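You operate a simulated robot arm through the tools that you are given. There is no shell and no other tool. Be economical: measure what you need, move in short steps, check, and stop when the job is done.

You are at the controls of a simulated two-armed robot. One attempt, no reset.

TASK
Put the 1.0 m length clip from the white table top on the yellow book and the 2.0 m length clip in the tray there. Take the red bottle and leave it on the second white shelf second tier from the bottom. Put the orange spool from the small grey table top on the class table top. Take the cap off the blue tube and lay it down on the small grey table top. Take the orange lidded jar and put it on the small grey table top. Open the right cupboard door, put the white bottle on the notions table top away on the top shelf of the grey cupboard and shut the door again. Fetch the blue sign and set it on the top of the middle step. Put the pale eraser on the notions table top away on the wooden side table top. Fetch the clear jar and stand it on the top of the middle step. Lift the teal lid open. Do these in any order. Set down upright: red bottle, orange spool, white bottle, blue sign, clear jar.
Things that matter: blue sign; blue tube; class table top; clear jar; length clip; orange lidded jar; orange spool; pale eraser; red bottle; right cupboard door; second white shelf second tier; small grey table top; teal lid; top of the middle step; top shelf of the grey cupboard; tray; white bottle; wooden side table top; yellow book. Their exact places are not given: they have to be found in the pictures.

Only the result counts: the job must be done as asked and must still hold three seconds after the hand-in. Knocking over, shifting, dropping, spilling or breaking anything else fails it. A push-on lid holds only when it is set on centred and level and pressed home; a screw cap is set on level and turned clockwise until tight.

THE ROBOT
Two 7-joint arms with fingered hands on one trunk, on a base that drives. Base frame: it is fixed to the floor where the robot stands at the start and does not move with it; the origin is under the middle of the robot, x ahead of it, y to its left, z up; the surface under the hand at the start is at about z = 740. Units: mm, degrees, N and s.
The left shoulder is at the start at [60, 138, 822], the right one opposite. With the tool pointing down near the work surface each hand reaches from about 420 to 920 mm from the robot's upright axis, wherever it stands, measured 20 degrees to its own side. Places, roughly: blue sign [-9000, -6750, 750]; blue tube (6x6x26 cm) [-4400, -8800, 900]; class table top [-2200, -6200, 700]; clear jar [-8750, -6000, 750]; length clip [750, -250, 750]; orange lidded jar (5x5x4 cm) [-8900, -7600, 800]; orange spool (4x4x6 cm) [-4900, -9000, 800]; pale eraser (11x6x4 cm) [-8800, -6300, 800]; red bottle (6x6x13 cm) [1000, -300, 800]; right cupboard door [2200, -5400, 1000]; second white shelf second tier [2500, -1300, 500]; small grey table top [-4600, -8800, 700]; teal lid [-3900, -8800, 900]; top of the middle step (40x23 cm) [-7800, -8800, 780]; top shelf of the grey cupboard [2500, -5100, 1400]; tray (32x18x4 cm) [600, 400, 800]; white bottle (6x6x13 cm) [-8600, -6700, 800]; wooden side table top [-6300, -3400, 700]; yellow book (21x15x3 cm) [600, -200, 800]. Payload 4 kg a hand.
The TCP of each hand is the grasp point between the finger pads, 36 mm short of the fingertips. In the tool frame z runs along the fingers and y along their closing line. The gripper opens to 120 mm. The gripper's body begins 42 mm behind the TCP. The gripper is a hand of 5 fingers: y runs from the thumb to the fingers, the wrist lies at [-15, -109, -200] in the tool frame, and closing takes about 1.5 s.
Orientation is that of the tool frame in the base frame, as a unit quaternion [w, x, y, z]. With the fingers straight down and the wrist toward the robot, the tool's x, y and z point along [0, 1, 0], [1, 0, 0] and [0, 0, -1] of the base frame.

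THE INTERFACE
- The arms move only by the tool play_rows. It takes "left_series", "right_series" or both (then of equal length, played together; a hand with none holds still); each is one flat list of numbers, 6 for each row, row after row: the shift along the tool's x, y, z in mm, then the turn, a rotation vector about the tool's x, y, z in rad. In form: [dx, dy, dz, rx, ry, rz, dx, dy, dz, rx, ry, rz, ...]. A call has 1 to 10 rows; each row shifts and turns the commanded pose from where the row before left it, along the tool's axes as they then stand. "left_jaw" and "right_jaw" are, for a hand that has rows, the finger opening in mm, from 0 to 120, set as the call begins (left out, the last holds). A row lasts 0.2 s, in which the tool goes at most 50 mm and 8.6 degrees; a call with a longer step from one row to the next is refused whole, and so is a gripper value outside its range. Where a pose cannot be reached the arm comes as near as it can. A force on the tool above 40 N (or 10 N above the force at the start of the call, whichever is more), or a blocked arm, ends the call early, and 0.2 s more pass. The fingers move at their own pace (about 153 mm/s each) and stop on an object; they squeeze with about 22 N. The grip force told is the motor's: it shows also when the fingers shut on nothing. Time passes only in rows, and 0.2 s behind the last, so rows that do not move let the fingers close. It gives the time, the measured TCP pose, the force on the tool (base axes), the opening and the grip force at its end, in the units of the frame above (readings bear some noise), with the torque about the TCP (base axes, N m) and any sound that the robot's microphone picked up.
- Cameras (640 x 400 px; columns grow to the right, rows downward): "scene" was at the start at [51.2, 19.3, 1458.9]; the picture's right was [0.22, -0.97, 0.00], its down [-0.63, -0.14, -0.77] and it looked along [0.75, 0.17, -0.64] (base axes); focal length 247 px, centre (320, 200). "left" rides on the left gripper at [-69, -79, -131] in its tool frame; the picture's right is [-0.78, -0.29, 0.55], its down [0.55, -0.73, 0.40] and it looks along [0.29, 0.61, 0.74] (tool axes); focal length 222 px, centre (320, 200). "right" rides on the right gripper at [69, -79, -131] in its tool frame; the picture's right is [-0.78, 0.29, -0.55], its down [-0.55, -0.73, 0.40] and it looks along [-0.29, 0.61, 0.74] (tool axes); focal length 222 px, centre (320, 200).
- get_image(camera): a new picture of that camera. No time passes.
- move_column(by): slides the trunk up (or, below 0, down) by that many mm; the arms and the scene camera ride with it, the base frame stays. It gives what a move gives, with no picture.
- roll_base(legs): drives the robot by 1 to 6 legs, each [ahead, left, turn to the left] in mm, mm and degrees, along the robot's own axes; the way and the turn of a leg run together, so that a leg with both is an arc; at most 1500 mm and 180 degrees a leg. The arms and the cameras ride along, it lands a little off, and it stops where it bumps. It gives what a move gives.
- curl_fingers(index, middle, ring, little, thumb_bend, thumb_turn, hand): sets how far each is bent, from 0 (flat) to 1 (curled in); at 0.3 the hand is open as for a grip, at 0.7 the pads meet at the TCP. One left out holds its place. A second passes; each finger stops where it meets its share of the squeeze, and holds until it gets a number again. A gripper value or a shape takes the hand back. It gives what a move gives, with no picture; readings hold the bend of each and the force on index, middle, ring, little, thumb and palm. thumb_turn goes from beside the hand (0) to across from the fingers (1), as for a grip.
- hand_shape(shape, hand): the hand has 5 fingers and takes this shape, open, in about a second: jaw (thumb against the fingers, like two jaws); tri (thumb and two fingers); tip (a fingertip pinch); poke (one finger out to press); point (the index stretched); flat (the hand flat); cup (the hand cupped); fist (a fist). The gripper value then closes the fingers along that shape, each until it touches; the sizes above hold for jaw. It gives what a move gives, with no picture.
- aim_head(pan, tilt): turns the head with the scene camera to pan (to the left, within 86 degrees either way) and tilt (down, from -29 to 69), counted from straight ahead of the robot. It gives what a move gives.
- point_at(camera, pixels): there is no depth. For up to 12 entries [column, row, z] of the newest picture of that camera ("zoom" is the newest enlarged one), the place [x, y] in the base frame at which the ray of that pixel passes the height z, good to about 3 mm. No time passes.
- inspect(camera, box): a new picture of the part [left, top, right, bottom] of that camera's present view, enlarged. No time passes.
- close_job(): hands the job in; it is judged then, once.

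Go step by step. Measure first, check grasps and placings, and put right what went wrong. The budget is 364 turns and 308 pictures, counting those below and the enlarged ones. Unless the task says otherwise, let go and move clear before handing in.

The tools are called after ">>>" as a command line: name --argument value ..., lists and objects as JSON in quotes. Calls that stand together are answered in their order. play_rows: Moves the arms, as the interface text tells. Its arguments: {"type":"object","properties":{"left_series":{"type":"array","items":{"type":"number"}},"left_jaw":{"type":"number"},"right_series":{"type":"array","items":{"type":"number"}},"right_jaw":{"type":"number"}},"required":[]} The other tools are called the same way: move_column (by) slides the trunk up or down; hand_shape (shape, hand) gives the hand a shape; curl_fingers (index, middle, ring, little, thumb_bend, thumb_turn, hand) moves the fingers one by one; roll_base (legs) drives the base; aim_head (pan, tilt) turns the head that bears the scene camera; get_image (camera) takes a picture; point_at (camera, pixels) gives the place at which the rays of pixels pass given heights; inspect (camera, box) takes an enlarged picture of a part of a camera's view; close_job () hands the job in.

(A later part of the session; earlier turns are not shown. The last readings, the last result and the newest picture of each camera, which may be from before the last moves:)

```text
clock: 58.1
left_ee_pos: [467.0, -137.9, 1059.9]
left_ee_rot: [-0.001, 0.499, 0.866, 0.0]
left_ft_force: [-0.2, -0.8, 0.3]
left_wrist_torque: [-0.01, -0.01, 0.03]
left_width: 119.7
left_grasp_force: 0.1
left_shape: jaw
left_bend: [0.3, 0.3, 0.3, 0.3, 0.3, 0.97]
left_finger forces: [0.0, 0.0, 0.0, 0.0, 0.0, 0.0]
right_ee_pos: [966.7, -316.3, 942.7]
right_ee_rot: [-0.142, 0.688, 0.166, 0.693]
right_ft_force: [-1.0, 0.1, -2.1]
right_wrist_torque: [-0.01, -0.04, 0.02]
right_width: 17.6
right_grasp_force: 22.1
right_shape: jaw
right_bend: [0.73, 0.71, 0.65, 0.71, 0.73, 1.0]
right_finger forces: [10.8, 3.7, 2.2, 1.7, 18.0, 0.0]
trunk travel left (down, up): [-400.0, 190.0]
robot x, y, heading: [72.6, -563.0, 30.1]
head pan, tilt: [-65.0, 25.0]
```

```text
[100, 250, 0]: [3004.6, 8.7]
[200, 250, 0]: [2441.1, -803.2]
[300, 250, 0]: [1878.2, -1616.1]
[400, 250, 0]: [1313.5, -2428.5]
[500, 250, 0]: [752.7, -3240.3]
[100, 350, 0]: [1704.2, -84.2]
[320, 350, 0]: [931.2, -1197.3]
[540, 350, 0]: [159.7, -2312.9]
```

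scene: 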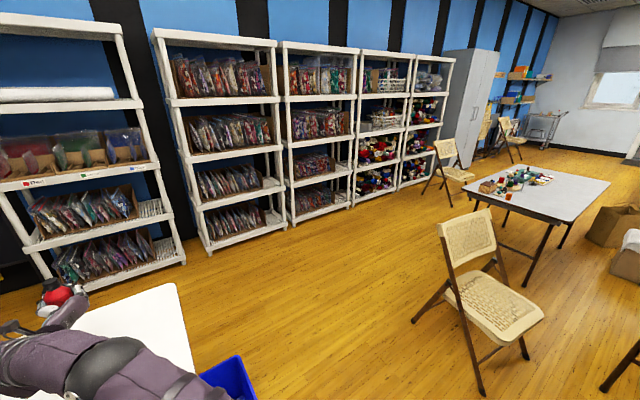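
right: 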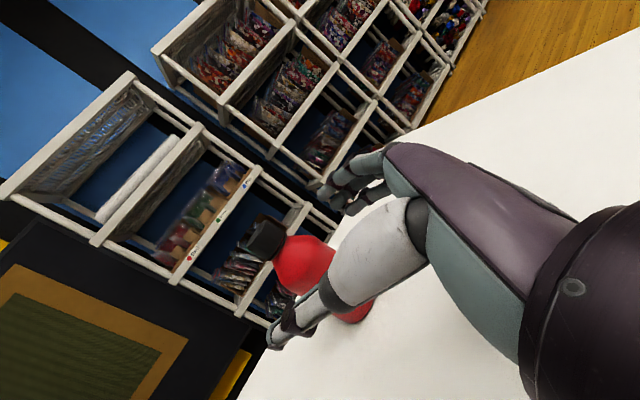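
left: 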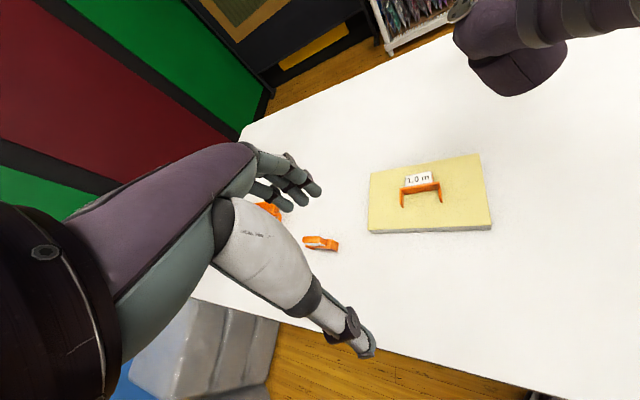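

The floor between here and the shelf is clear (the nearest chair is beyond y≈-1700). I'll slide right, turn to heading -4° and drive towards the shelf.

>>> roll_base --legs '[[0, -560, 0], [0, 0, -34], [860, -220, 0]]'

>>> aim_head --pan -15 --tilt 30

>>> get_image --camera "scene"

```text
clock: 67.2
left_ee_pos: [1764.7, -1181.7, 1060.3]
left_ee_rot: [0.0, 0.729, 0.684, 0.0]
left_ft_force: [0.6, -0.5, 1.2]
left_wrist_torque: [0.01, -0.01, 0.01]
left_width: 119.5
left_grasp_force: 0.0
left_shape: jaw
left_bend: [0.3, 0.3, 0.3, 0.3, 0.3, 0.97]
left_finger forces: [0.0, 0.0, 0.1, 0.0, 0.1, 0.1]
right_ee_pos: [2078.8, -1609.5, 940.6]
right_ee_rot: [0.065, 0.706, -0.042, 0.704]
right_ft_force: [-0.1, 0.6, -2.2]
right_wrist_torque: [-0.03, 0.02, 0.0]
right_width: 17.6
right_grasp_force: 21.7
right_shape: jaw
right_bend: [0.73, 0.71, 0.65, 0.71, 0.73, 1.0]
right_finger forces: [10.8, 3.6, 2.0, 1.8, 17.8, 0.0]
trunk travel left (down, up): [-400.0, 190.0]
robot x, y, heading: [1197.0, -1317.6, -3.4]
head pan, tilt: [-65.0, 25.0]
```

```text
clock: 68.4
left_ee_pos: [1763.1, -1182.8, 1060.6]
left_ee_rot: [0.0, 0.729, 0.685, 0.0]
left_ft_force: [-0.2, 0.5, 0.1]
left_wrist_torque: [-0.01, 0.03, -0.04]
left_width: 119.7
left_grasp_force: 0.1
left_shape: jaw
left_bend: [0.3, 0.3, 0.3, 0.3, 0.3, 0.97]
left_finger forces: [0.1, 0.0, 0.0, 0.1, 0.0, 0.1]
right_ee_pos: [2079.7, -1609.4, 940.9]
right_ee_rot: [0.064, 0.706, -0.042, 0.704]
right_ft_force: [0.1, -0.8, -2.0]
right_wrist_torque: [0.02, -0.02, 0.01]
right_width: 17.6
right_grasp_force: 22.1
right_shape: jaw
right_bend: [0.73, 0.71, 0.65, 0.71, 0.73, 1.0]
right_finger forces: [10.9, 3.6, 1.9, 1.7, 17.8, 0.1]
trunk travel left (down, up): [-400.0, 190.0]
robot x, y, heading: [1198.4, -1318.7, -3.5]
head pan, tilt: [-15.0, 30.0]
```

```text
253 pictures are left
```

scene: 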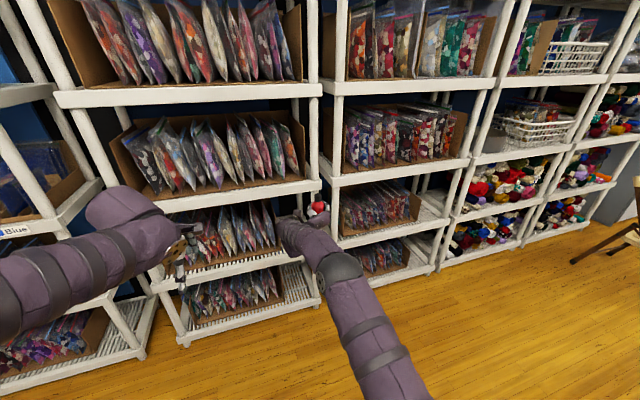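

I'm in front of the second unit. I'll enlarge the right end of its second tier.

>>> inspect --camera "scene" --box '[230, 180, 350, 290]'

>>> get_image --camera "right"

```text
3.64 times, centred on (290, 235) of scene
```

zoom: 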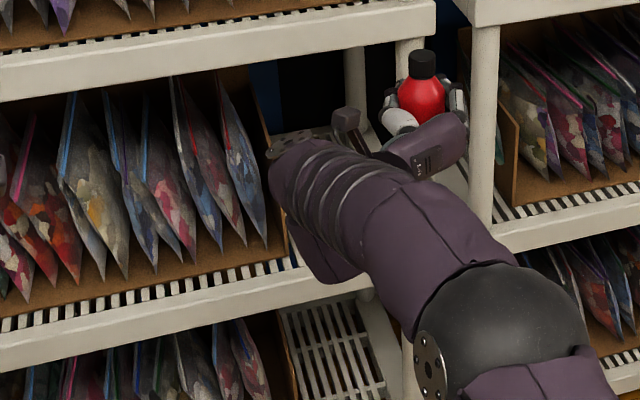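

```text
251 pictures are left
```

right: 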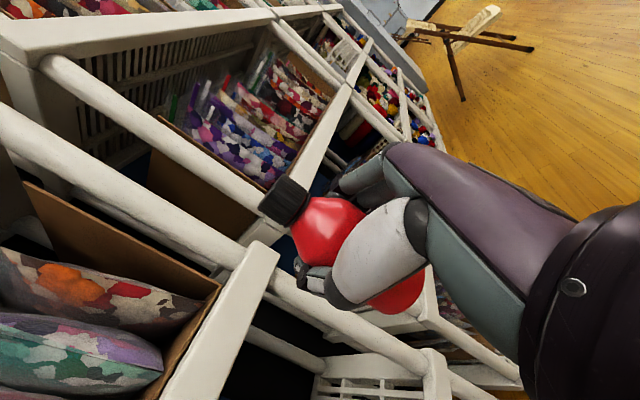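

I'll lower the trunk 340 mm so that the hand comes to tier height, and look again.

>>> move_column --by -340

>>> aim_head --pan -20 --tilt 25

>>> get_image --camera "scene"

>>> get_image --camera "right"

```text
clock: 71.7
left_ee_pos: [1763.7, -1182.6, 718.7]
left_ee_rot: [0.0, 0.729, 0.684, 0.0]
left_ft_force: [0.1, 0.7, 1.1]
left_wrist_torque: [0.02, 0.03, -0.02]
left_width: 119.7
left_grasp_force: 0.0
left_shape: jaw
left_bend: [0.3, 0.3, 0.3, 0.3, 0.3, 0.97]
left_finger forces: [0.1, 0.0, 0.0, 0.0, 0.0, 0.0]
right_ee_pos: [2079.7, -1609.1, 601.5]
right_ee_rot: [0.065, 0.706, -0.041, 0.704]
right_ft_force: [0.0, -0.3, -1.8]
right_wrist_torque: [0.04, -0.04, 0.02]
right_width: 17.4
right_grasp_force: 21.6
right_shape: jaw
right_bend: [0.73, 0.71, 0.65, 0.71, 0.73, 1.0]
right_finger forces: [10.7, 3.6, 1.9, 1.7, 17.6, 0.0]
trunk travel left (down, up): [-60.0, 530.0]
robot x, y, heading: [1198.7, -1315.0, -3.6]
head pan, tilt: [-15.0, 30.0]
```

```text
clock: 72.4
left_ee_pos: [1763.2, -1183.4, 720.5]
left_ee_rot: [0.0, 0.729, 0.684, 0.001]
left_ft_force: [0.9, 0.2, 0.2]
left_wrist_torque: [0.0, -0.03, 0.0]
left_width: 119.9
left_grasp_force: 0.2
left_shape: jaw
left_bend: [0.3, 0.3, 0.3, 0.3, 0.3, 0.97]
left_finger forces: [0.0, 0.0, 0.0, 0.0, 0.0, 0.0]
right_ee_pos: [2079.3, -1610.6, 601.5]
right_ee_rot: [0.065, 0.706, -0.042, 0.704]
right_ft_force: [-0.8, -0.2, -1.5]
right_wrist_torque: [0.0, -0.02, 0.02]
right_width: 17.4
right_grasp_force: 22.1
right_shape: jaw
right_bend: [0.73, 0.71, 0.65, 0.71, 0.73, 1.0]
right_finger forces: [10.9, 3.6, 2.0, 1.7, 17.8, 0.0]
trunk travel left (down, up): [-60.0, 530.0]
robot x, y, heading: [1194.1, -1320.2, -3.6]
head pan, tilt: [-20.0, 25.0]
```

```text
250 pictures are left
```

scene: 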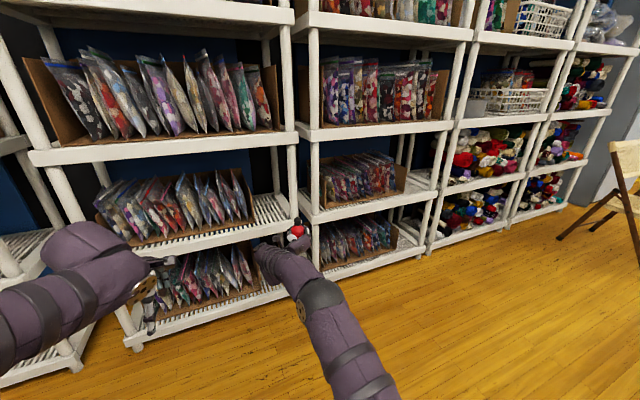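

```text
249 pictures are left
```

right: 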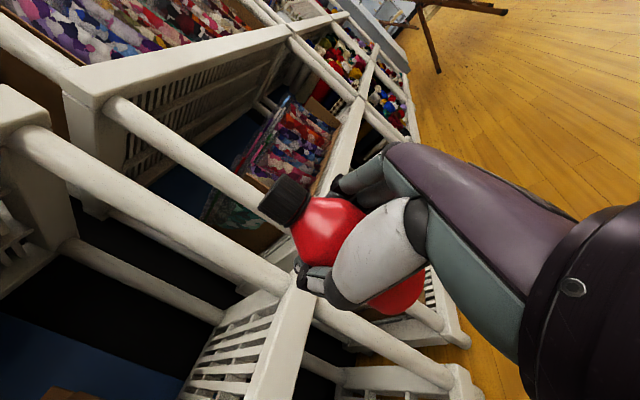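

Now the second tier is visible with free slats at columns 255–297. I'll enlarge it and measure.

>>> inspect --camera "scene" --box '[220, 150, 348, 230]'

>>> point_at --camera "zoom" --pixels '[[370, 370, 500], [370, 370, 520], [370, 370, 480], [180, 290, 500], [190, 360, 500], [300, 230, 500], [380, 180, 700], [380, 180, 640]]'

```text
5.00 times, centred on (284, 190) of scene
```

zoom: 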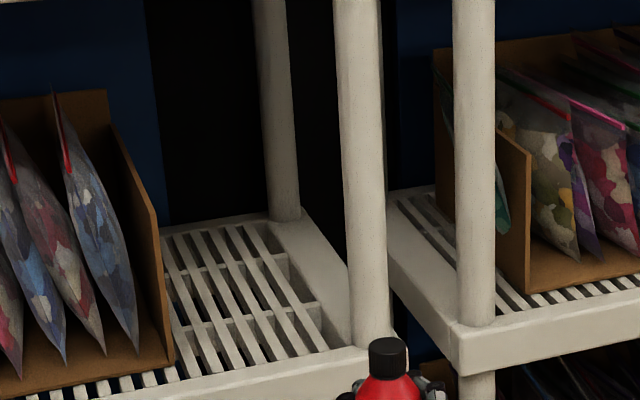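

```text
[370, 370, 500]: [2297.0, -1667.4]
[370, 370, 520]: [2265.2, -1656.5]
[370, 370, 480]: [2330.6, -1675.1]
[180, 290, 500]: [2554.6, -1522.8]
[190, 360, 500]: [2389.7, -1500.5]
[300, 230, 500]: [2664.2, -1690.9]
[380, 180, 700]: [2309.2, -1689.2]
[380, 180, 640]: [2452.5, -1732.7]
```

The free strip runs from y≈-1510 (box) to y≈-1665 (post), so I'll aim for (2440,-1590). First I'll square the hand yaw and drive 220 mm closer.

>>> play_rows --right_series '[0, 0, 0, 0.08, 0, 0, 0, 0, 0, 0, 0, 0]'

>>> roll_base --legs '[[200, 32, 0]]'

>>> get_image --camera "scene"

>>> get_image --camera "right"

```text
clock: 73.0
left_ee_pos: [1763.8, -1181.4, 720.3]
left_ee_rot: [0.0, 0.729, 0.684, 0.0]
left_ft_force: [0.5, 0.0, -0.8]
left_wrist_torque: [-0.01, -0.02, 0.03]
left_width: 119.7
left_grasp_force: 0.1
left_shape: jaw
left_bend: [0.3, 0.3, 0.3, 0.3, 0.3, 0.97]
left_finger forces: [0.1, 0.0, 0.0, 0.0, 0.1, 0.0]
right_ee_pos: [2080.7, -1610.3, 601.5]
right_ee_rot: [0.037, 0.708, -0.013, 0.705]
right_ft_force: [0.2, -0.5, -2.1]
right_wrist_torque: [0.01, -0.02, 0.0]
right_width: 17.6
right_grasp_force: 21.6
right_shape: jaw
right_bend: [0.73, 0.71, 0.65, 0.71, 0.73, 1.0]
right_finger forces: [10.8, 3.5, 2.0, 1.7, 17.8, 0.0]
trunk travel left (down, up): [-60.0, 530.0]
robot x, y, heading: [1197.2, -1319.4, -3.8]
head pan, tilt: [-20.0, 25.0]
```

```text
clock: 74.6
left_ee_pos: [1966.4, -1161.0, 720.3]
left_ee_rot: [0.0, 0.729, 0.685, 0.001]
left_ft_force: [0.8, -0.4, -0.6]
left_wrist_torque: [0.01, -0.03, -0.01]
left_width: 119.8
left_grasp_force: 0.1
left_shape: jaw
left_bend: [0.3, 0.3, 0.3, 0.3, 0.3, 0.97]
left_finger forces: [0.0, 0.0, 0.1, 0.0, 0.1, 0.1]
right_ee_pos: [2283.7, -1589.5, 602.2]
right_ee_rot: [0.038, 0.708, -0.013, 0.705]
right_ft_force: [-0.4, -0.1, 2.2]
right_wrist_torque: [-0.03, 0.06, 0.03]
right_width: 16.4
right_grasp_force: 21.8
right_shape: jaw
right_bend: [0.6, 0.71, 0.7, 0.71, 0.75, 1.0]
right_finger forces: [12.9, 1.5, 0.1, 2.5, 16.4, 0.0]
trunk travel left (down, up): [-60.0, 530.0]
robot x, y, heading: [1397.2, -1295.2, -3.3]
head pan, tilt: [-20.0, 25.0]
```

```text
247 pictures are left
```

scene: 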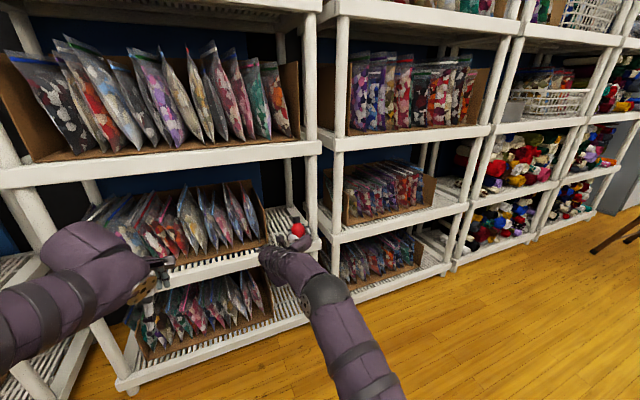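

```text
246 pictures are left
```

right: 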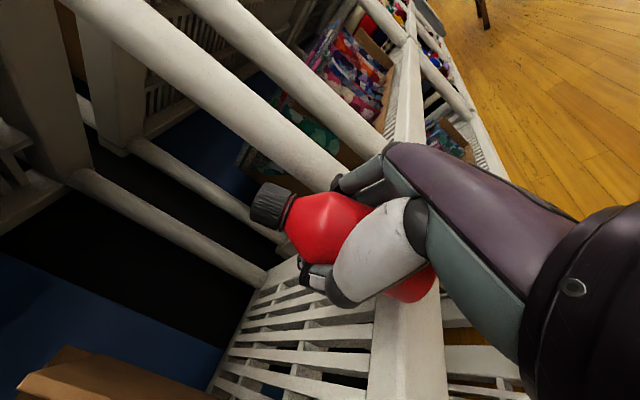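

The force changed slightly (fz +2.2), so the bottle may be touching the tier's front rim. I'll zoom in.

>>> inspect --camera "scene" --box '[240, 190, 352, 260]'

>>> inspect --camera "left" --box '[0, 0, 640, 400]'

```text
5.71 times, centred on (296, 225) of scene
```

zoom: 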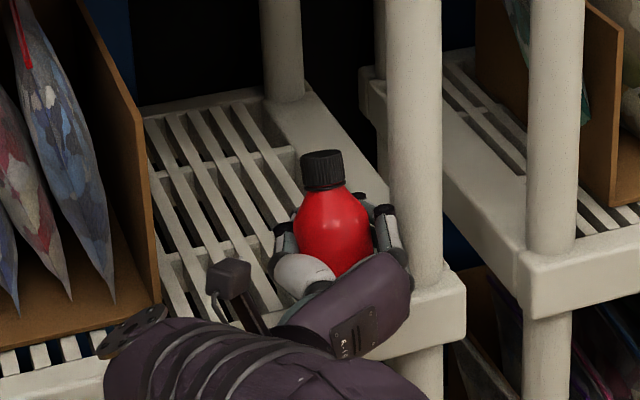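

```text
1.00 times, centred on (320, 200) of left (not enlarged: the box is as wide or as high as the picture)
```

zoom: 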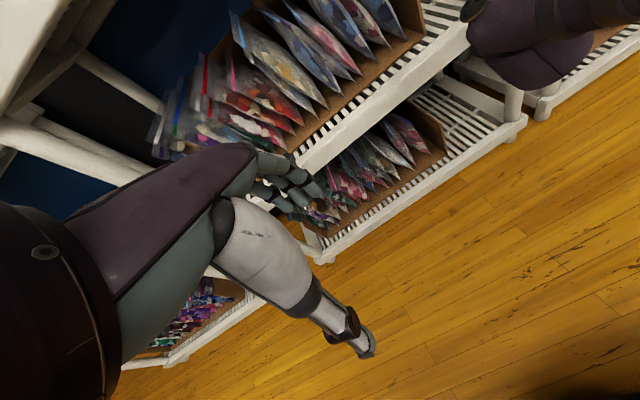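

The bottle likely grazed the front rim, and it sits too far right. I'll raise the trunk 40 mm, back off a little, shift 40 mm left and look.

>>> move_column --by 40

>>> roll_base --legs '[[-60, 40, 0]]'

>>> inspect --camera "scene" --box '[220, 180, 380, 280]'

>>> get_image --camera "right"

```text
clock: 75.4
left_ee_pos: [1966.2, -1163.2, 759.3]
left_ee_rot: [-0.001, 0.729, 0.685, 0.0]
left_ft_force: [0.4, 0.2, 1.1]
left_wrist_torque: [-0.01, 0.01, 0.04]
left_width: 119.7
left_grasp_force: 0.1
left_shape: jaw
left_bend: [0.3, 0.3, 0.3, 0.3, 0.3, 0.97]
left_finger forces: [0.0, 0.0, 0.1, 0.1, 0.0, 0.0]
right_ee_pos: [2282.5, -1590.4, 642.1]
right_ee_rot: [0.038, 0.708, -0.013, 0.705]
right_ft_force: [0.7, 0.2, -2.6]
right_wrist_torque: [0.03, -0.05, -0.01]
right_width: 16.5
right_grasp_force: 21.7
right_shape: jaw
right_bend: [0.6, 0.71, 0.7, 0.71, 0.75, 1.0]
right_finger forces: [12.6, 1.6, 1.0, 2.7, 17.1, 0.0]
trunk travel left (down, up): [-100.0, 490.0]
robot x, y, heading: [1396.0, -1297.3, -3.5]
head pan, tilt: [-20.0, 25.0]
```

```text
clock: 76.4
left_ee_pos: [1908.9, -1119.1, 760.0]
left_ee_rot: [0.0, 0.729, 0.685, 0.0]
left_ft_force: [0.2, -0.1, 0.5]
left_wrist_torque: [0.0, -0.02, -0.01]
left_width: 120.0
left_grasp_force: 0.0
left_shape: jaw
left_bend: [0.3, 0.3, 0.3, 0.3, 0.3, 0.97]
left_finger forces: [0.1, 0.0, 0.1, 0.0, 0.0, 0.0]
right_ee_pos: [2224.7, -1546.1, 642.4]
right_ee_rot: [0.037, 0.707, -0.014, 0.706]
right_ft_force: [-0.5, 0.6, -2.3]
right_wrist_torque: [0.02, -0.05, 0.01]
right_width: 16.5
right_grasp_force: 22.3
right_shape: jaw
right_bend: [0.6, 0.71, 0.7, 0.71, 0.75, 1.0]
right_finger forces: [12.6, 1.6, 1.0, 2.6, 17.1, 0.1]
trunk travel left (down, up): [-100.0, 490.0]
robot x, y, heading: [1339.7, -1254.3, -3.6]
head pan, tilt: [-20.0, 25.0]
```

```text
4.00 times, centred on (300, 230) of scene
```

zoom: 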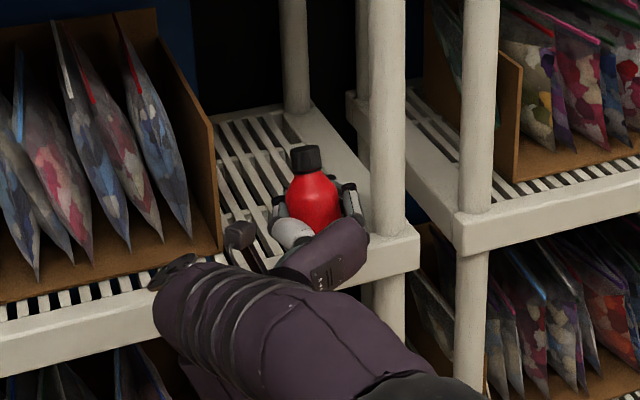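

```text
242 pictures are left
```

right: 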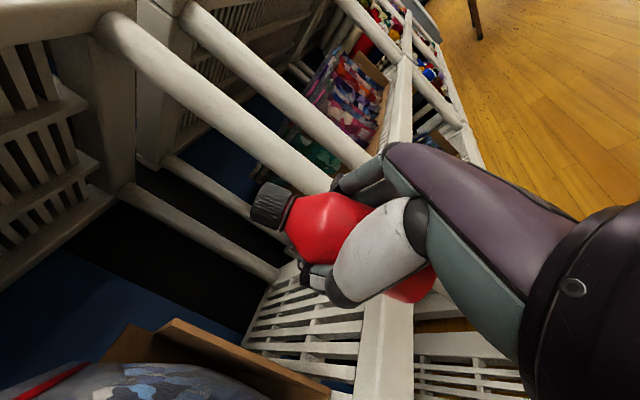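

I'll check the tier's height by comparing rays at the post's foot and at the tier.

>>> point_at --camera "zoom" --pixels '[[387, 237, 500], [387, 237, 530], [387, 237, 560], [418, 238, 530], [418, 270, 500], [222, 250, 530], [225, 130, 530], [320, 110, 530]]'

>>> get_image --camera "scene"

>>> inspect --camera "scene" --box '[270, 230, 430, 330]'

```text
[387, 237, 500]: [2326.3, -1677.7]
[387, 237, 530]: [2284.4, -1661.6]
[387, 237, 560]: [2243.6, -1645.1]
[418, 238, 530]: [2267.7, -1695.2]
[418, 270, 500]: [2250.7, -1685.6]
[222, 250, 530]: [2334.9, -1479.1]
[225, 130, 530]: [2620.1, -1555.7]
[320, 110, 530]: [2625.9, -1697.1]
```

```text
241 pictures are left
```

scene: 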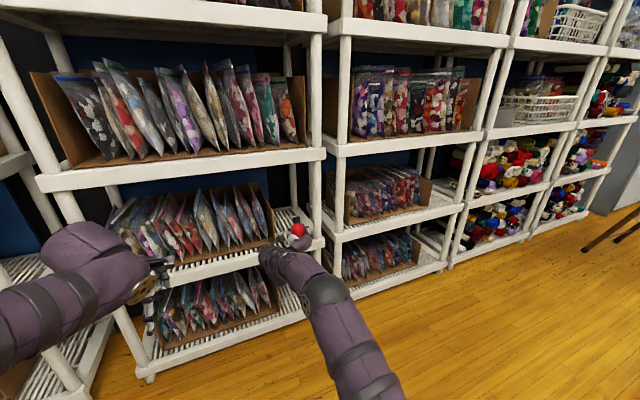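

```text
4.00 times, centred on (350, 280) of scene
```

zoom: 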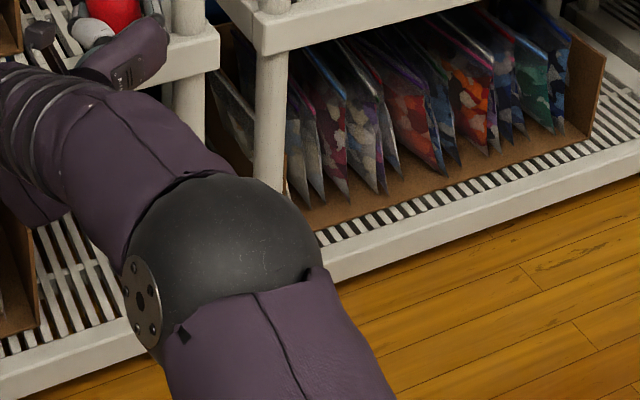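

>>> point_at --camera "scene" --pixels '[[151, 379, 0], [325, 241, 520], [325, 241, 500], [458, 240, 0], [452, 264, 0]]'

>>> inspect --camera "scene" --box '[430, 220, 480, 280]'

```text
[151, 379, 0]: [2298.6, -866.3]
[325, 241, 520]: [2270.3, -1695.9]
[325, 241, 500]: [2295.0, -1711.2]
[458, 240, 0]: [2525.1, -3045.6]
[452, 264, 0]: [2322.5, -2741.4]
```

```text
6.67 times, centred on (455, 250) of scene
```

zoom: 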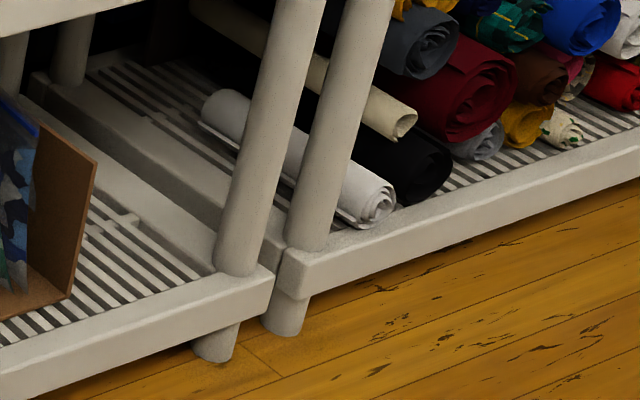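

The tier top is around z 515–535, and its front posts are at x≈2300. I'll drive in 165 mm at the present height, to about (2390,-1562).

>>> roll_base --legs '[[165, -6, 0]]'

>>> inspect --camera "scene" --box '[220, 180, 380, 280]'

>>> get_image --camera "right"

```text
clock: 77.9
left_ee_pos: [2073.0, -1135.2, 760.9]
left_ee_rot: [0.0, 0.729, 0.684, 0.001]
left_ft_force: [0.5, 0.3, -0.3]
left_wrist_torque: [-0.02, -0.02, -0.01]
left_width: 119.8
left_grasp_force: 0.1
left_shape: jaw
left_bend: [0.3, 0.3, 0.3, 0.3, 0.3, 0.97]
left_finger forces: [0.1, 0.1, 0.0, 0.1, 0.0, 0.1]
right_ee_pos: [2388.2, -1563.0, 643.1]
right_ee_rot: [0.037, 0.708, -0.014, 0.705]
right_ft_force: [0.6, -0.5, -1.6]
right_wrist_torque: [-0.01, -0.02, 0.02]
right_width: 16.5
right_grasp_force: 21.8
right_shape: jaw
right_bend: [0.6, 0.71, 0.7, 0.71, 0.75, 1.0]
right_finger forces: [12.5, 1.6, 1.0, 2.6, 17.0, 0.0]
trunk travel left (down, up): [-100.0, 490.0]
robot x, y, heading: [1505.7, -1273.6, -3.6]
head pan, tilt: [-20.0, 25.0]
```

```text
4.00 times, centred on (300, 230) of scene
```

zoom: 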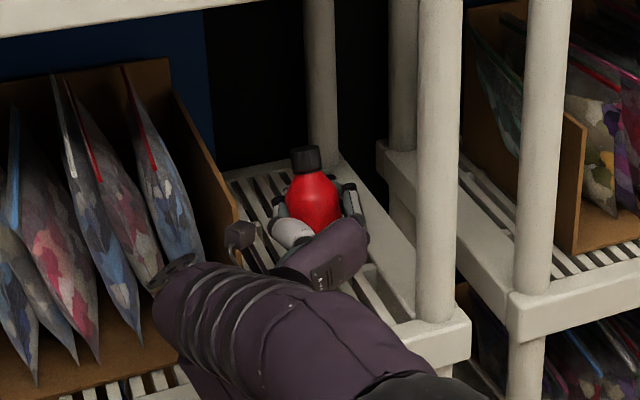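

```text
237 pictures are left
```

right: 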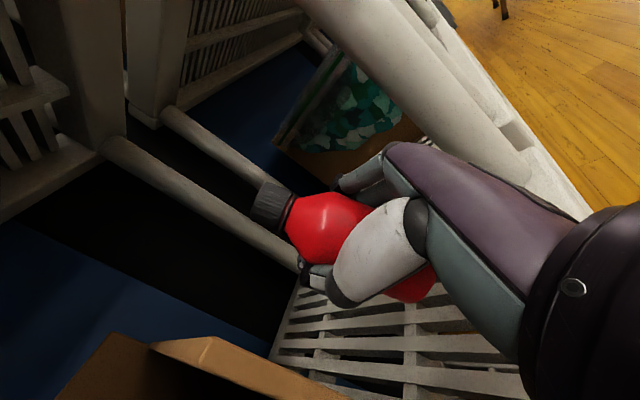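

Inside with room on both sides. I'll lower slowly while watching the force.

>>> play_rows --right_series '[-15, 0, 0, 0, 0, 0, -12, 0, 0, 0, 0, 0, 0, 0, 0, 0, 0, 0]'

>>> play_rows --right_series '[-7, 0, 0, 0, 0, 0, 0, 0, 0, 0, 0, 0]'

>>> play_rows --right_series '[-5, 0, 0, 0, 0, 0, 0, 0, 0, 0, 0, 0]'

```text
clock: 78.7
left_ee_pos: [2073.0, -1135.3, 759.3]
left_ee_rot: [0.0, 0.73, 0.684, 0.0]
left_ft_force: [0.0, 1.2, 0.2]
left_wrist_torque: [0.0, 0.0, -0.03]
left_width: 119.6
left_grasp_force: 0.0
left_shape: jaw
left_bend: [0.3, 0.3, 0.3, 0.3, 0.3, 0.97]
left_finger forces: [0.1, 0.1, 0.1, 0.0, 0.0, 0.0]
right_ee_pos: [2389.5, -1564.2, 614.1]
right_ee_rot: [0.037, 0.708, -0.013, 0.705]
right_ft_force: [0.0, 0.1, -1.9]
right_wrist_torque: [0.02, -0.03, -0.01]
right_width: 16.3
right_grasp_force: 22.4
right_shape: jaw
right_bend: [0.6, 0.71, 0.7, 0.71, 0.75, 1.0]
right_finger forces: [12.5, 1.6, 0.9, 2.8, 17.0, 0.0]
trunk travel left (down, up): [-100.0, 490.0]
robot x, y, heading: [1501.0, -1269.1, -3.3]
head pan, tilt: [-20.0, 25.0]
```

```text
clock: 79.3
left_ee_pos: [2072.8, -1135.0, 759.6]
left_ee_rot: [0.0, 0.73, 0.684, 0.001]
left_ft_force: [-1.2, 0.5, -0.8]
left_wrist_torque: [0.0, 0.01, -0.02]
left_width: 119.7
left_grasp_force: 0.1
left_shape: jaw
left_bend: [0.3, 0.3, 0.3, 0.3, 0.3, 0.97]
left_finger forces: [0.0, 0.0, 0.1, 0.1, 0.0, 0.1]
right_ee_pos: [2387.5, -1563.9, 608.4]
right_ee_rot: [0.037, 0.707, -0.013, 0.706]
right_ft_force: [0.2, -0.2, -2.1]
right_wrist_torque: [0.04, -0.08, -0.01]
right_width: 16.4
right_grasp_force: 22.2
right_shape: jaw
right_bend: [0.6, 0.71, 0.7, 0.71, 0.75, 1.0]
right_finger forces: [12.5, 1.5, 1.1, 2.8, 17.0, 0.0]
trunk travel left (down, up): [-100.0, 490.0]
robot x, y, heading: [1503.6, -1268.5, -3.4]
head pan, tilt: [-20.0, 25.0]
```

```text
clock: 79.9
left_ee_pos: [2073.1, -1135.0, 759.8]
left_ee_rot: [0.001, 0.73, 0.684, 0.001]
left_ft_force: [0.6, -0.5, 0.1]
left_wrist_torque: [-0.01, -0.02, 0.03]
left_width: 119.9
left_grasp_force: 0.0
left_shape: jaw
left_bend: [0.3, 0.3, 0.3, 0.3, 0.3, 0.97]
left_finger forces: [0.0, 0.0, 0.0, 0.0, 0.1, 0.2]
right_ee_pos: [2389.1, -1563.7, 603.0]
right_ee_rot: [0.037, 0.707, -0.014, 0.706]
right_ft_force: [0.8, 0.3, -2.0]
right_wrist_torque: [0.01, -0.06, 0.03]
right_width: 16.3
right_grasp_force: 21.8
right_shape: jaw
right_bend: [0.6, 0.71, 0.7, 0.71, 0.75, 1.0]
right_finger forces: [12.5, 1.6, 1.0, 2.7, 17.0, 0.0]
trunk travel left (down, up): [-100.0, 490.0]
robot x, y, heading: [1504.6, -1276.1, -3.7]
head pan, tilt: [-20.0, 25.0]
```

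>>> play_rows --right_series '[-5, 0, 0, 0, 0, 0, 0, 0, 0, 0, 0, 0]'

>>> play_rows --right_series '[-5, 0, 0, 0, 0, 0, 0, 0, 0, 0, 0, 0]'

>>> inspect --camera "scene" --box '[220, 180, 380, 280]'

>>> inspect --camera "right" --box '[240, 160, 560, 360]'

```text
clock: 80.5
left_ee_pos: [2070.8, -1134.8, 761.1]
left_ee_rot: [0.001, 0.73, 0.684, 0.001]
left_ft_force: [-0.2, 0.4, -0.3]
left_wrist_torque: [0.01, 0.03, 0.02]
left_width: 119.6
left_grasp_force: 0.1
left_shape: jaw
left_bend: [0.3, 0.3, 0.3, 0.3, 0.3, 0.97]
left_finger forces: [0.0, 0.0, 0.0, 0.0, 0.0, 0.1]
right_ee_pos: [2388.2, -1564.9, 601.4]
right_ee_rot: [0.038, 0.706, -0.013, 0.707]
right_ft_force: [0.9, -0.8, 8.8]
right_wrist_torque: [-0.12, 0.06, 0.02]
right_width: 16.4
right_grasp_force: 21.9
right_shape: jaw
right_bend: [0.6, 0.71, 0.7, 0.71, 0.75, 1.0]
right_finger forces: [13.0, 1.3, 0.0, 2.5, 16.0, 0.0]
trunk travel left (down, up): [-100.0, 490.0]
robot x, y, heading: [1502.8, -1271.2, -3.9]
head pan, tilt: [-20.0, 25.0]
```

```text
clock: 81.1
left_ee_pos: [2072.0, -1135.5, 761.6]
left_ee_rot: [0.001, 0.729, 0.684, 0.001]
left_ft_force: [-0.1, -0.4, 0.3]
left_wrist_torque: [-0.01, -0.05, 0.02]
left_width: 119.7
left_grasp_force: 0.1
left_shape: jaw
left_bend: [0.3, 0.3, 0.3, 0.3, 0.3, 0.97]
left_finger forces: [0.0, 0.0, 0.2, 0.0, 0.1, 0.0]
right_ee_pos: [2387.3, -1564.8, 596.1]
right_ee_rot: [0.038, 0.706, -0.013, 0.707]
right_ft_force: [1.3, 1.1, 17.5]
right_wrist_torque: [-0.14, 0.1, 0.03]
right_width: 14.8
right_grasp_force: 21.5
right_shape: jaw
right_bend: [0.73, 0.71, 0.7, 0.71, 0.76, 1.0]
right_finger forces: [11.5, 0.3, 0.5, 3.2, 14.6, 0.1]
trunk travel left (down, up): [-100.0, 490.0]
robot x, y, heading: [1505.3, -1270.5, -3.6]
head pan, tilt: [-20.0, 25.0]
```

```text
4.00 times, centred on (300, 230) of scene
```

zoom: 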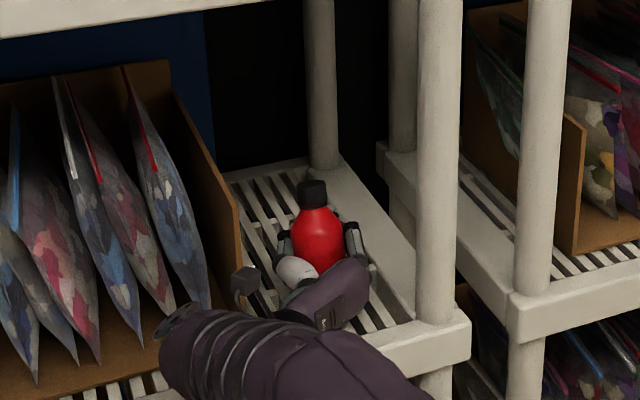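

```text
2.00 times, centred on (400, 260) of right
```

zoom: 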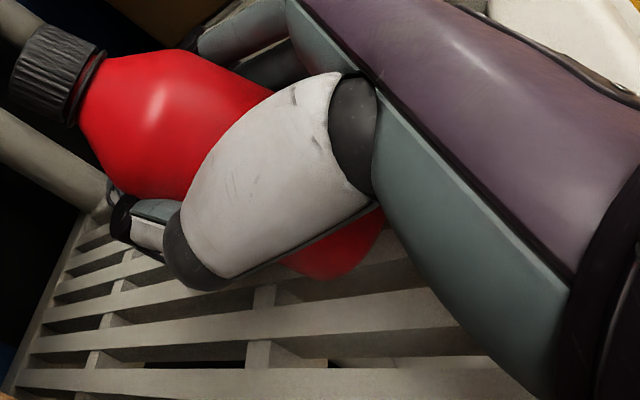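

The bottle now stands on the tier, nearly vertical. I'll ease the pressure and open gently to 80.

>>> play_rows --right_series '[2, 0, 0, 0, 0, 0, 0, 0, 0, 0, 0, 0]'

>>> play_rows --right_series '[0, 0, 0, 0, 0, 0, 0, 0, 0, 0, 0, 0, 0, 0, 0, 0, 0, 0]' --right_jaw 55

>>> play_rows --right_series '[0, 0, 0, 0, 0, 0, 0, 0, 0, 0, 0, 0, 0, 0, 0, 0, 0, 0]' --right_jaw 85

>>> inspect --camera "scene" --box '[220, 180, 380, 280]'

>>> get_image --camera "right"

```text
clock: 81.7
left_ee_pos: [2070.3, -1134.9, 760.7]
left_ee_rot: [0.002, 0.729, 0.684, 0.0]
left_ft_force: [0.2, 1.4, -0.4]
left_wrist_torque: [0.02, 0.03, -0.02]
left_width: 119.8
left_grasp_force: 0.1
left_shape: jaw
left_bend: [0.3, 0.3, 0.3, 0.3, 0.3, 0.97]
left_finger forces: [0.0, 0.0, 0.1, 0.1, 0.0, 0.0]
right_ee_pos: [2389.0, -1566.4, 596.1]
right_ee_rot: [0.037, 0.708, -0.013, 0.705]
right_ft_force: [0.2, 0.2, 13.4]
right_wrist_torque: [-0.12, 0.12, 0.03]
right_width: 14.8
right_grasp_force: 21.8
right_shape: jaw
right_bend: [0.73, 0.71, 0.7, 0.71, 0.76, 1.0]
right_finger forces: [11.3, 0.3, 0.6, 3.4, 14.6, 0.1]
trunk travel left (down, up): [-100.0, 490.0]
robot x, y, heading: [1503.7, -1273.4, -3.5]
head pan, tilt: [-20.0, 25.0]
```

```text
clock: 82.5
left_ee_pos: [2072.1, -1135.0, 759.9]
left_ee_rot: [-0.001, 0.73, 0.684, 0.001]
left_ft_force: [0.5, 0.4, -0.1]
left_wrist_torque: [0.0, 0.02, -0.01]
left_width: 119.6
left_grasp_force: 0.0
left_shape: jaw
left_bend: [0.3, 0.3, 0.3, 0.3, 0.3, 0.97]
left_finger forces: [0.0, 0.0, 0.0, 0.0, 0.0, 0.0]
right_ee_pos: [2387.8, -1565.7, 593.6]
right_ee_rot: [0.037, 0.708, -0.014, 0.705]
right_ft_force: [0.4, -0.4, 0.5]
right_wrist_torque: [0.01, 0.03, 0.0]
right_width: 54.7
right_grasp_force: 0.1
right_shape: jaw
right_bend: [0.44, 0.48, 0.46, 0.7, 0.6, 1.0]
right_finger forces: [0.0, 0.0, 0.0, 0.0, 0.0, 0.1]
trunk travel left (down, up): [-100.0, 490.0]
robot x, y, heading: [1504.5, -1270.8, -3.5]
head pan, tilt: [-20.0, 25.0]
```

```text
clock: 83.3
left_ee_pos: [2072.5, -1136.0, 760.4]
left_ee_rot: [0.0, 0.73, 0.684, 0.0]
left_ft_force: [0.0, -0.3, 0.6]
left_wrist_torque: [-0.02, 0.02, 0.02]
left_width: 119.7
left_grasp_force: 0.0
left_shape: jaw
left_bend: [0.3, 0.3, 0.3, 0.3, 0.3, 0.97]
left_finger forces: [0.0, 0.1, 0.0, 0.0, 0.1, 0.1]
right_ee_pos: [2388.1, -1563.2, 594.6]
right_ee_rot: [0.038, 0.708, -0.014, 0.706]
right_ft_force: [-0.5, -0.3, 0.7]
right_wrist_torque: [-0.01, 0.0, 0.0]
right_width: 85.0
right_grasp_force: 0.0
right_shape: jaw
right_bend: [0.35, 0.38, 0.36, 0.59, 0.41, 0.99]
right_finger forces: [0.1, 0.0, 0.0, 0.0, 0.0, 0.0]
trunk travel left (down, up): [-100.0, 490.0]
robot x, y, heading: [1504.9, -1271.9, -3.7]
head pan, tilt: [-20.0, 25.0]
```

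```text
4.00 times, centred on (300, 230) of scene
```

zoom: 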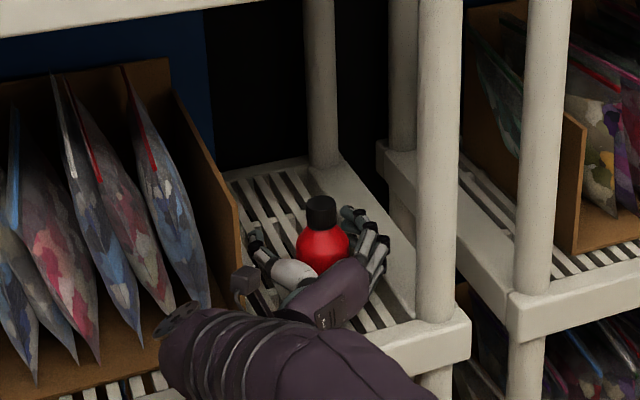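

```text
233 pictures are left
```

right: 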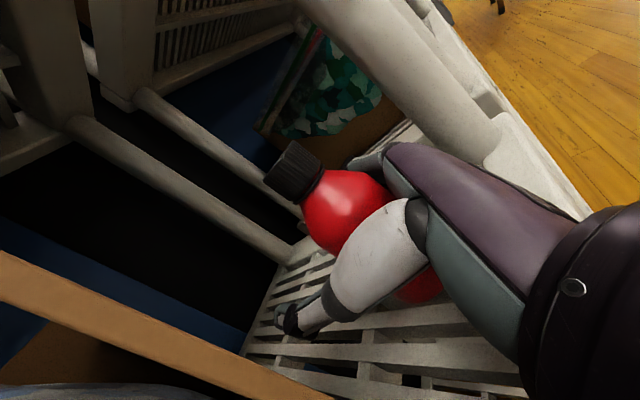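

The bottle stands upright and free. I'll back straight out and check it.

>>> roll_base --legs '[[-350, 0, 0]]'

>>> inspect --camera "scene" --box '[220, 160, 380, 260]'

```text
clock: 85.5
left_ee_pos: [1725.0, -1114.6, 760.0]
left_ee_rot: [0.0, 0.73, 0.684, 0.0]
left_ft_force: [-0.4, 0.3, -0.2]
left_wrist_torque: [0.03, 0.04, -0.01]
left_width: 119.7
left_grasp_force: 0.1
left_shape: jaw
left_bend: [0.3, 0.3, 0.3, 0.3, 0.3, 0.97]
left_finger forces: [0.0, 0.0, 0.0, 0.0, 0.1, 0.1]
right_ee_pos: [2042.8, -1544.3, 595.3]
right_ee_rot: [0.037, 0.707, -0.014, 0.706]
right_ft_force: [-0.8, 0.3, -0.1]
right_wrist_torque: [0.01, -0.01, -0.02]
right_width: 84.6
right_grasp_force: 0.0
right_shape: jaw
right_bend: [0.35, 0.38, 0.36, 0.59, 0.41, 0.99]
right_finger forces: [0.0, 0.0, 0.0, 0.1, 0.1, 0.1]
trunk travel left (down, up): [-100.0, 490.0]
robot x, y, heading: [1155.5, -1251.3, -3.5]
head pan, tilt: [-20.0, 25.0]
```

```text
4.00 times, centred on (300, 210) of scene
```

zoom: 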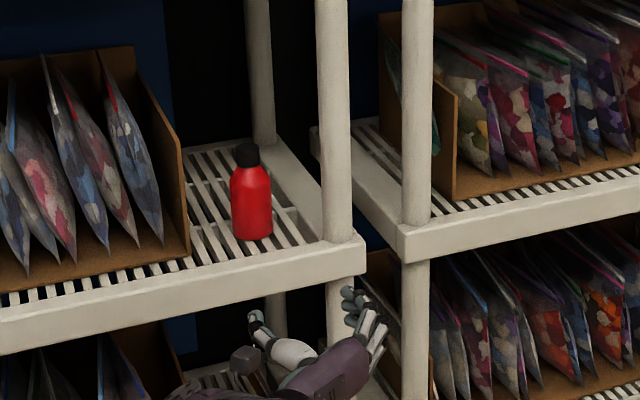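

The red bottle stands upright on the second tier. I'll raise the trunk, return the right arm to its compact pose, and survey the room.

>>> move_column --by 300

>>> play_rows --right_series '[18, 0, -40, 0, 0, 0, 18, 0, -40, 0, 0, 0, 18, 0, -40, 0, 0, 0, 18, 0, -40, 0, 0, 0, 18, 0, -40, 0, 0, 0, 18, 0, -40, 0, 0, 0, 18, 0, -40, 0, 0, 0]' --right_jaw 110

>>> play_rows --right_series '[0, 0, 0, 0.0863, -0.0863, -0.0863, 0, 0, 0, 0.0863, -0.0863, -0.0863, 0, 0, 0, 0.0863, -0.0863, -0.0863, 0, 0, 0, 0.0863, -0.0863, -0.0863, 0, 0, 0, 0.0863, -0.0863, -0.0863, 0, 0, 0, 0.0863, -0.0863, -0.0863, 0, 0, 0, 0.0863, -0.0863, -0.0863]'

>>> play_rows --right_series '[0, 0, 0, 0.0863, -0.0863, -0.0863, 0, 0, 0, 0.0863, -0.0863, -0.0863, 0, 0, 0, 0.0863, -0.0863, -0.0863, 0, 0, 0, 0.0863, -0.0863, -0.0863, 0, 0, 0, 0.0863, -0.0863, -0.0863, 0, 0, 0, 0.0863, -0.0863, -0.0863, 0, 0, 0, 0.0863, -0.0863, -0.0863]'

>>> aim_head --pan -80 --tilt 15

>>> get_image --camera "scene"

```text
clock: 88.5
left_ee_pos: [1727.2, -1114.4, 1061.0]
left_ee_rot: [-0.001, 0.73, 0.684, 0.0]
left_ft_force: [-0.7, 0.7, 0.3]
left_wrist_torque: [-0.04, 0.01, 0.01]
left_width: 119.8
left_grasp_force: 0.1
left_shape: jaw
left_bend: [0.3, 0.3, 0.3, 0.3, 0.3, 0.97]
left_finger forces: [0.1, 0.0, 0.1, 0.0, 0.0, 0.0]
right_ee_pos: [2042.8, -1542.6, 894.6]
right_ee_rot: [0.036, 0.708, -0.013, 0.705]
right_ft_force: [0.5, 0.6, 0.4]
right_wrist_torque: [0.01, 0.0, 0.04]
right_width: 84.8
right_grasp_force: 0.1
right_shape: jaw
right_bend: [0.35, 0.38, 0.36, 0.59, 0.41, 0.99]
right_finger forces: [0.0, 0.0, 0.1, 0.0, 0.0, 0.1]
trunk travel left (down, up): [-400.0, 190.0]
robot x, y, heading: [1158.0, -1249.6, -3.8]
head pan, tilt: [-20.0, 25.0]
```

```text
clock: 90.1
left_ee_pos: [1725.8, -1114.3, 1059.8]
left_ee_rot: [-0.001, 0.73, 0.684, 0.0]
left_ft_force: [-0.2, 0.1, 0.0]
left_wrist_torque: [0.01, 0.0, 0.02]
left_width: 119.7
left_grasp_force: 0.1
left_shape: jaw
left_bend: [0.3, 0.3, 0.3, 0.3, 0.3, 0.97]
left_finger forces: [0.0, 0.1, 0.1, 0.1, 0.0, 0.1]
right_ee_pos: [1764.9, -1518.7, 1020.9]
right_ee_rot: [0.038, 0.707, -0.014, 0.706]
right_ft_force: [-0.1, 0.6, 0.0]
right_wrist_torque: [-0.01, -0.02, 0.02]
right_width: 109.9
right_grasp_force: 0.0
right_shape: jaw
right_bend: [0.31, 0.32, 0.31, 0.3, 0.3, 0.98]
right_finger forces: [0.1, 0.0, 0.0, 0.0, 0.0, 0.0]
trunk travel left (down, up): [-400.0, 190.0]
robot x, y, heading: [1155.2, -1247.9, -3.6]
head pan, tilt: [-20.0, 25.0]
```

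```text
clock: 91.7
left_ee_pos: [1726.2, -1114.0, 1060.2]
left_ee_rot: [0.0, 0.73, 0.684, 0.0]
left_ft_force: [0.9, -0.3, 0.4]
left_wrist_torque: [0.02, 0.01, -0.04]
left_width: 119.9
left_grasp_force: 0.0
left_shape: jaw
left_bend: [0.3, 0.3, 0.3, 0.3, 0.3, 0.97]
left_finger forces: [0.0, 0.0, 0.0, 0.1, 0.0, 0.1]
right_ee_pos: [1763.5, -1518.8, 1021.5]
right_ee_rot: [0.028, 0.831, 0.385, 0.4]
right_ft_force: [0.2, 0.0, 0.7]
right_wrist_torque: [0.02, -0.01, -0.01]
right_width: 110.0
right_grasp_force: 0.0
right_shape: jaw
right_bend: [0.31, 0.32, 0.31, 0.3, 0.3, 0.98]
right_finger forces: [0.0, 0.0, 0.0, 0.0, 0.1, 0.0]
trunk travel left (down, up): [-400.0, 190.0]
robot x, y, heading: [1156.9, -1249.7, -3.7]
head pan, tilt: [-20.0, 25.0]
```

```text
clock: 93.3
left_ee_pos: [1725.8, -1113.9, 1058.8]
left_ee_rot: [-0.001, 0.73, 0.684, 0.0]
left_ft_force: [0.8, -0.1, -0.8]
left_wrist_torque: [-0.03, -0.01, 0.01]
left_width: 119.8
left_grasp_force: 0.1
left_shape: jaw
left_bend: [0.3, 0.3, 0.3, 0.3, 0.3, 0.97]
left_finger forces: [0.0, 0.1, 0.0, 0.0, 0.1, 0.0]
right_ee_pos: [1764.7, -1518.5, 1021.4]
right_ee_rot: [0.01, 0.733, 0.68, -0.013]
right_ft_force: [-0.4, -0.6, -0.4]
right_wrist_torque: [-0.02, 0.03, 0.04]
right_width: 110.2
right_grasp_force: 0.1
right_shape: jaw
right_bend: [0.31, 0.32, 0.31, 0.3, 0.3, 0.98]
right_finger forces: [0.0, 0.0, 0.0, 0.0, 0.0, 0.0]
trunk travel left (down, up): [-400.0, 190.0]
robot x, y, heading: [1158.2, -1248.8, -3.6]
head pan, tilt: [-20.0, 25.0]
```

```text
clock: 94.6
left_ee_pos: [1726.0, -1114.8, 1058.5]
left_ee_rot: [0.0, 0.73, 0.684, 0.0]
left_ft_force: [0.5, -0.3, -0.9]
left_wrist_torque: [-0.03, 0.02, -0.01]
left_width: 119.5
left_grasp_force: 0.0
left_shape: jaw
left_bend: [0.3, 0.3, 0.3, 0.3, 0.3, 0.97]
left_finger forces: [0.0, 0.1, 0.0, 0.1, 0.0, 0.0]
right_ee_pos: [1763.9, -1518.4, 1021.0]
right_ee_rot: [0.011, 0.733, 0.68, -0.012]
right_ft_force: [0.5, -0.5, -0.1]
right_wrist_torque: [0.02, 0.0, -0.03]
right_width: 109.9
right_grasp_force: 0.1
right_shape: jaw
right_bend: [0.31, 0.32, 0.31, 0.3, 0.3, 0.98]
right_finger forces: [0.1, 0.0, 0.0, 0.0, 0.0, 0.0]
trunk travel left (down, up): [-400.0, 190.0]
robot x, y, heading: [1156.3, -1252.8, -3.7]
head pan, tilt: [-80.0, 15.0]
```

```text
231 pictures are left
```

scene: 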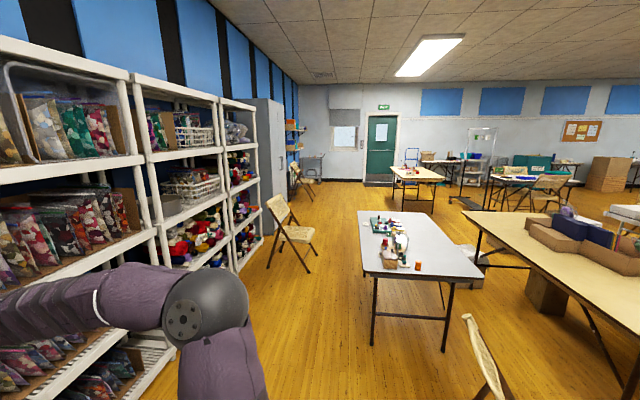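

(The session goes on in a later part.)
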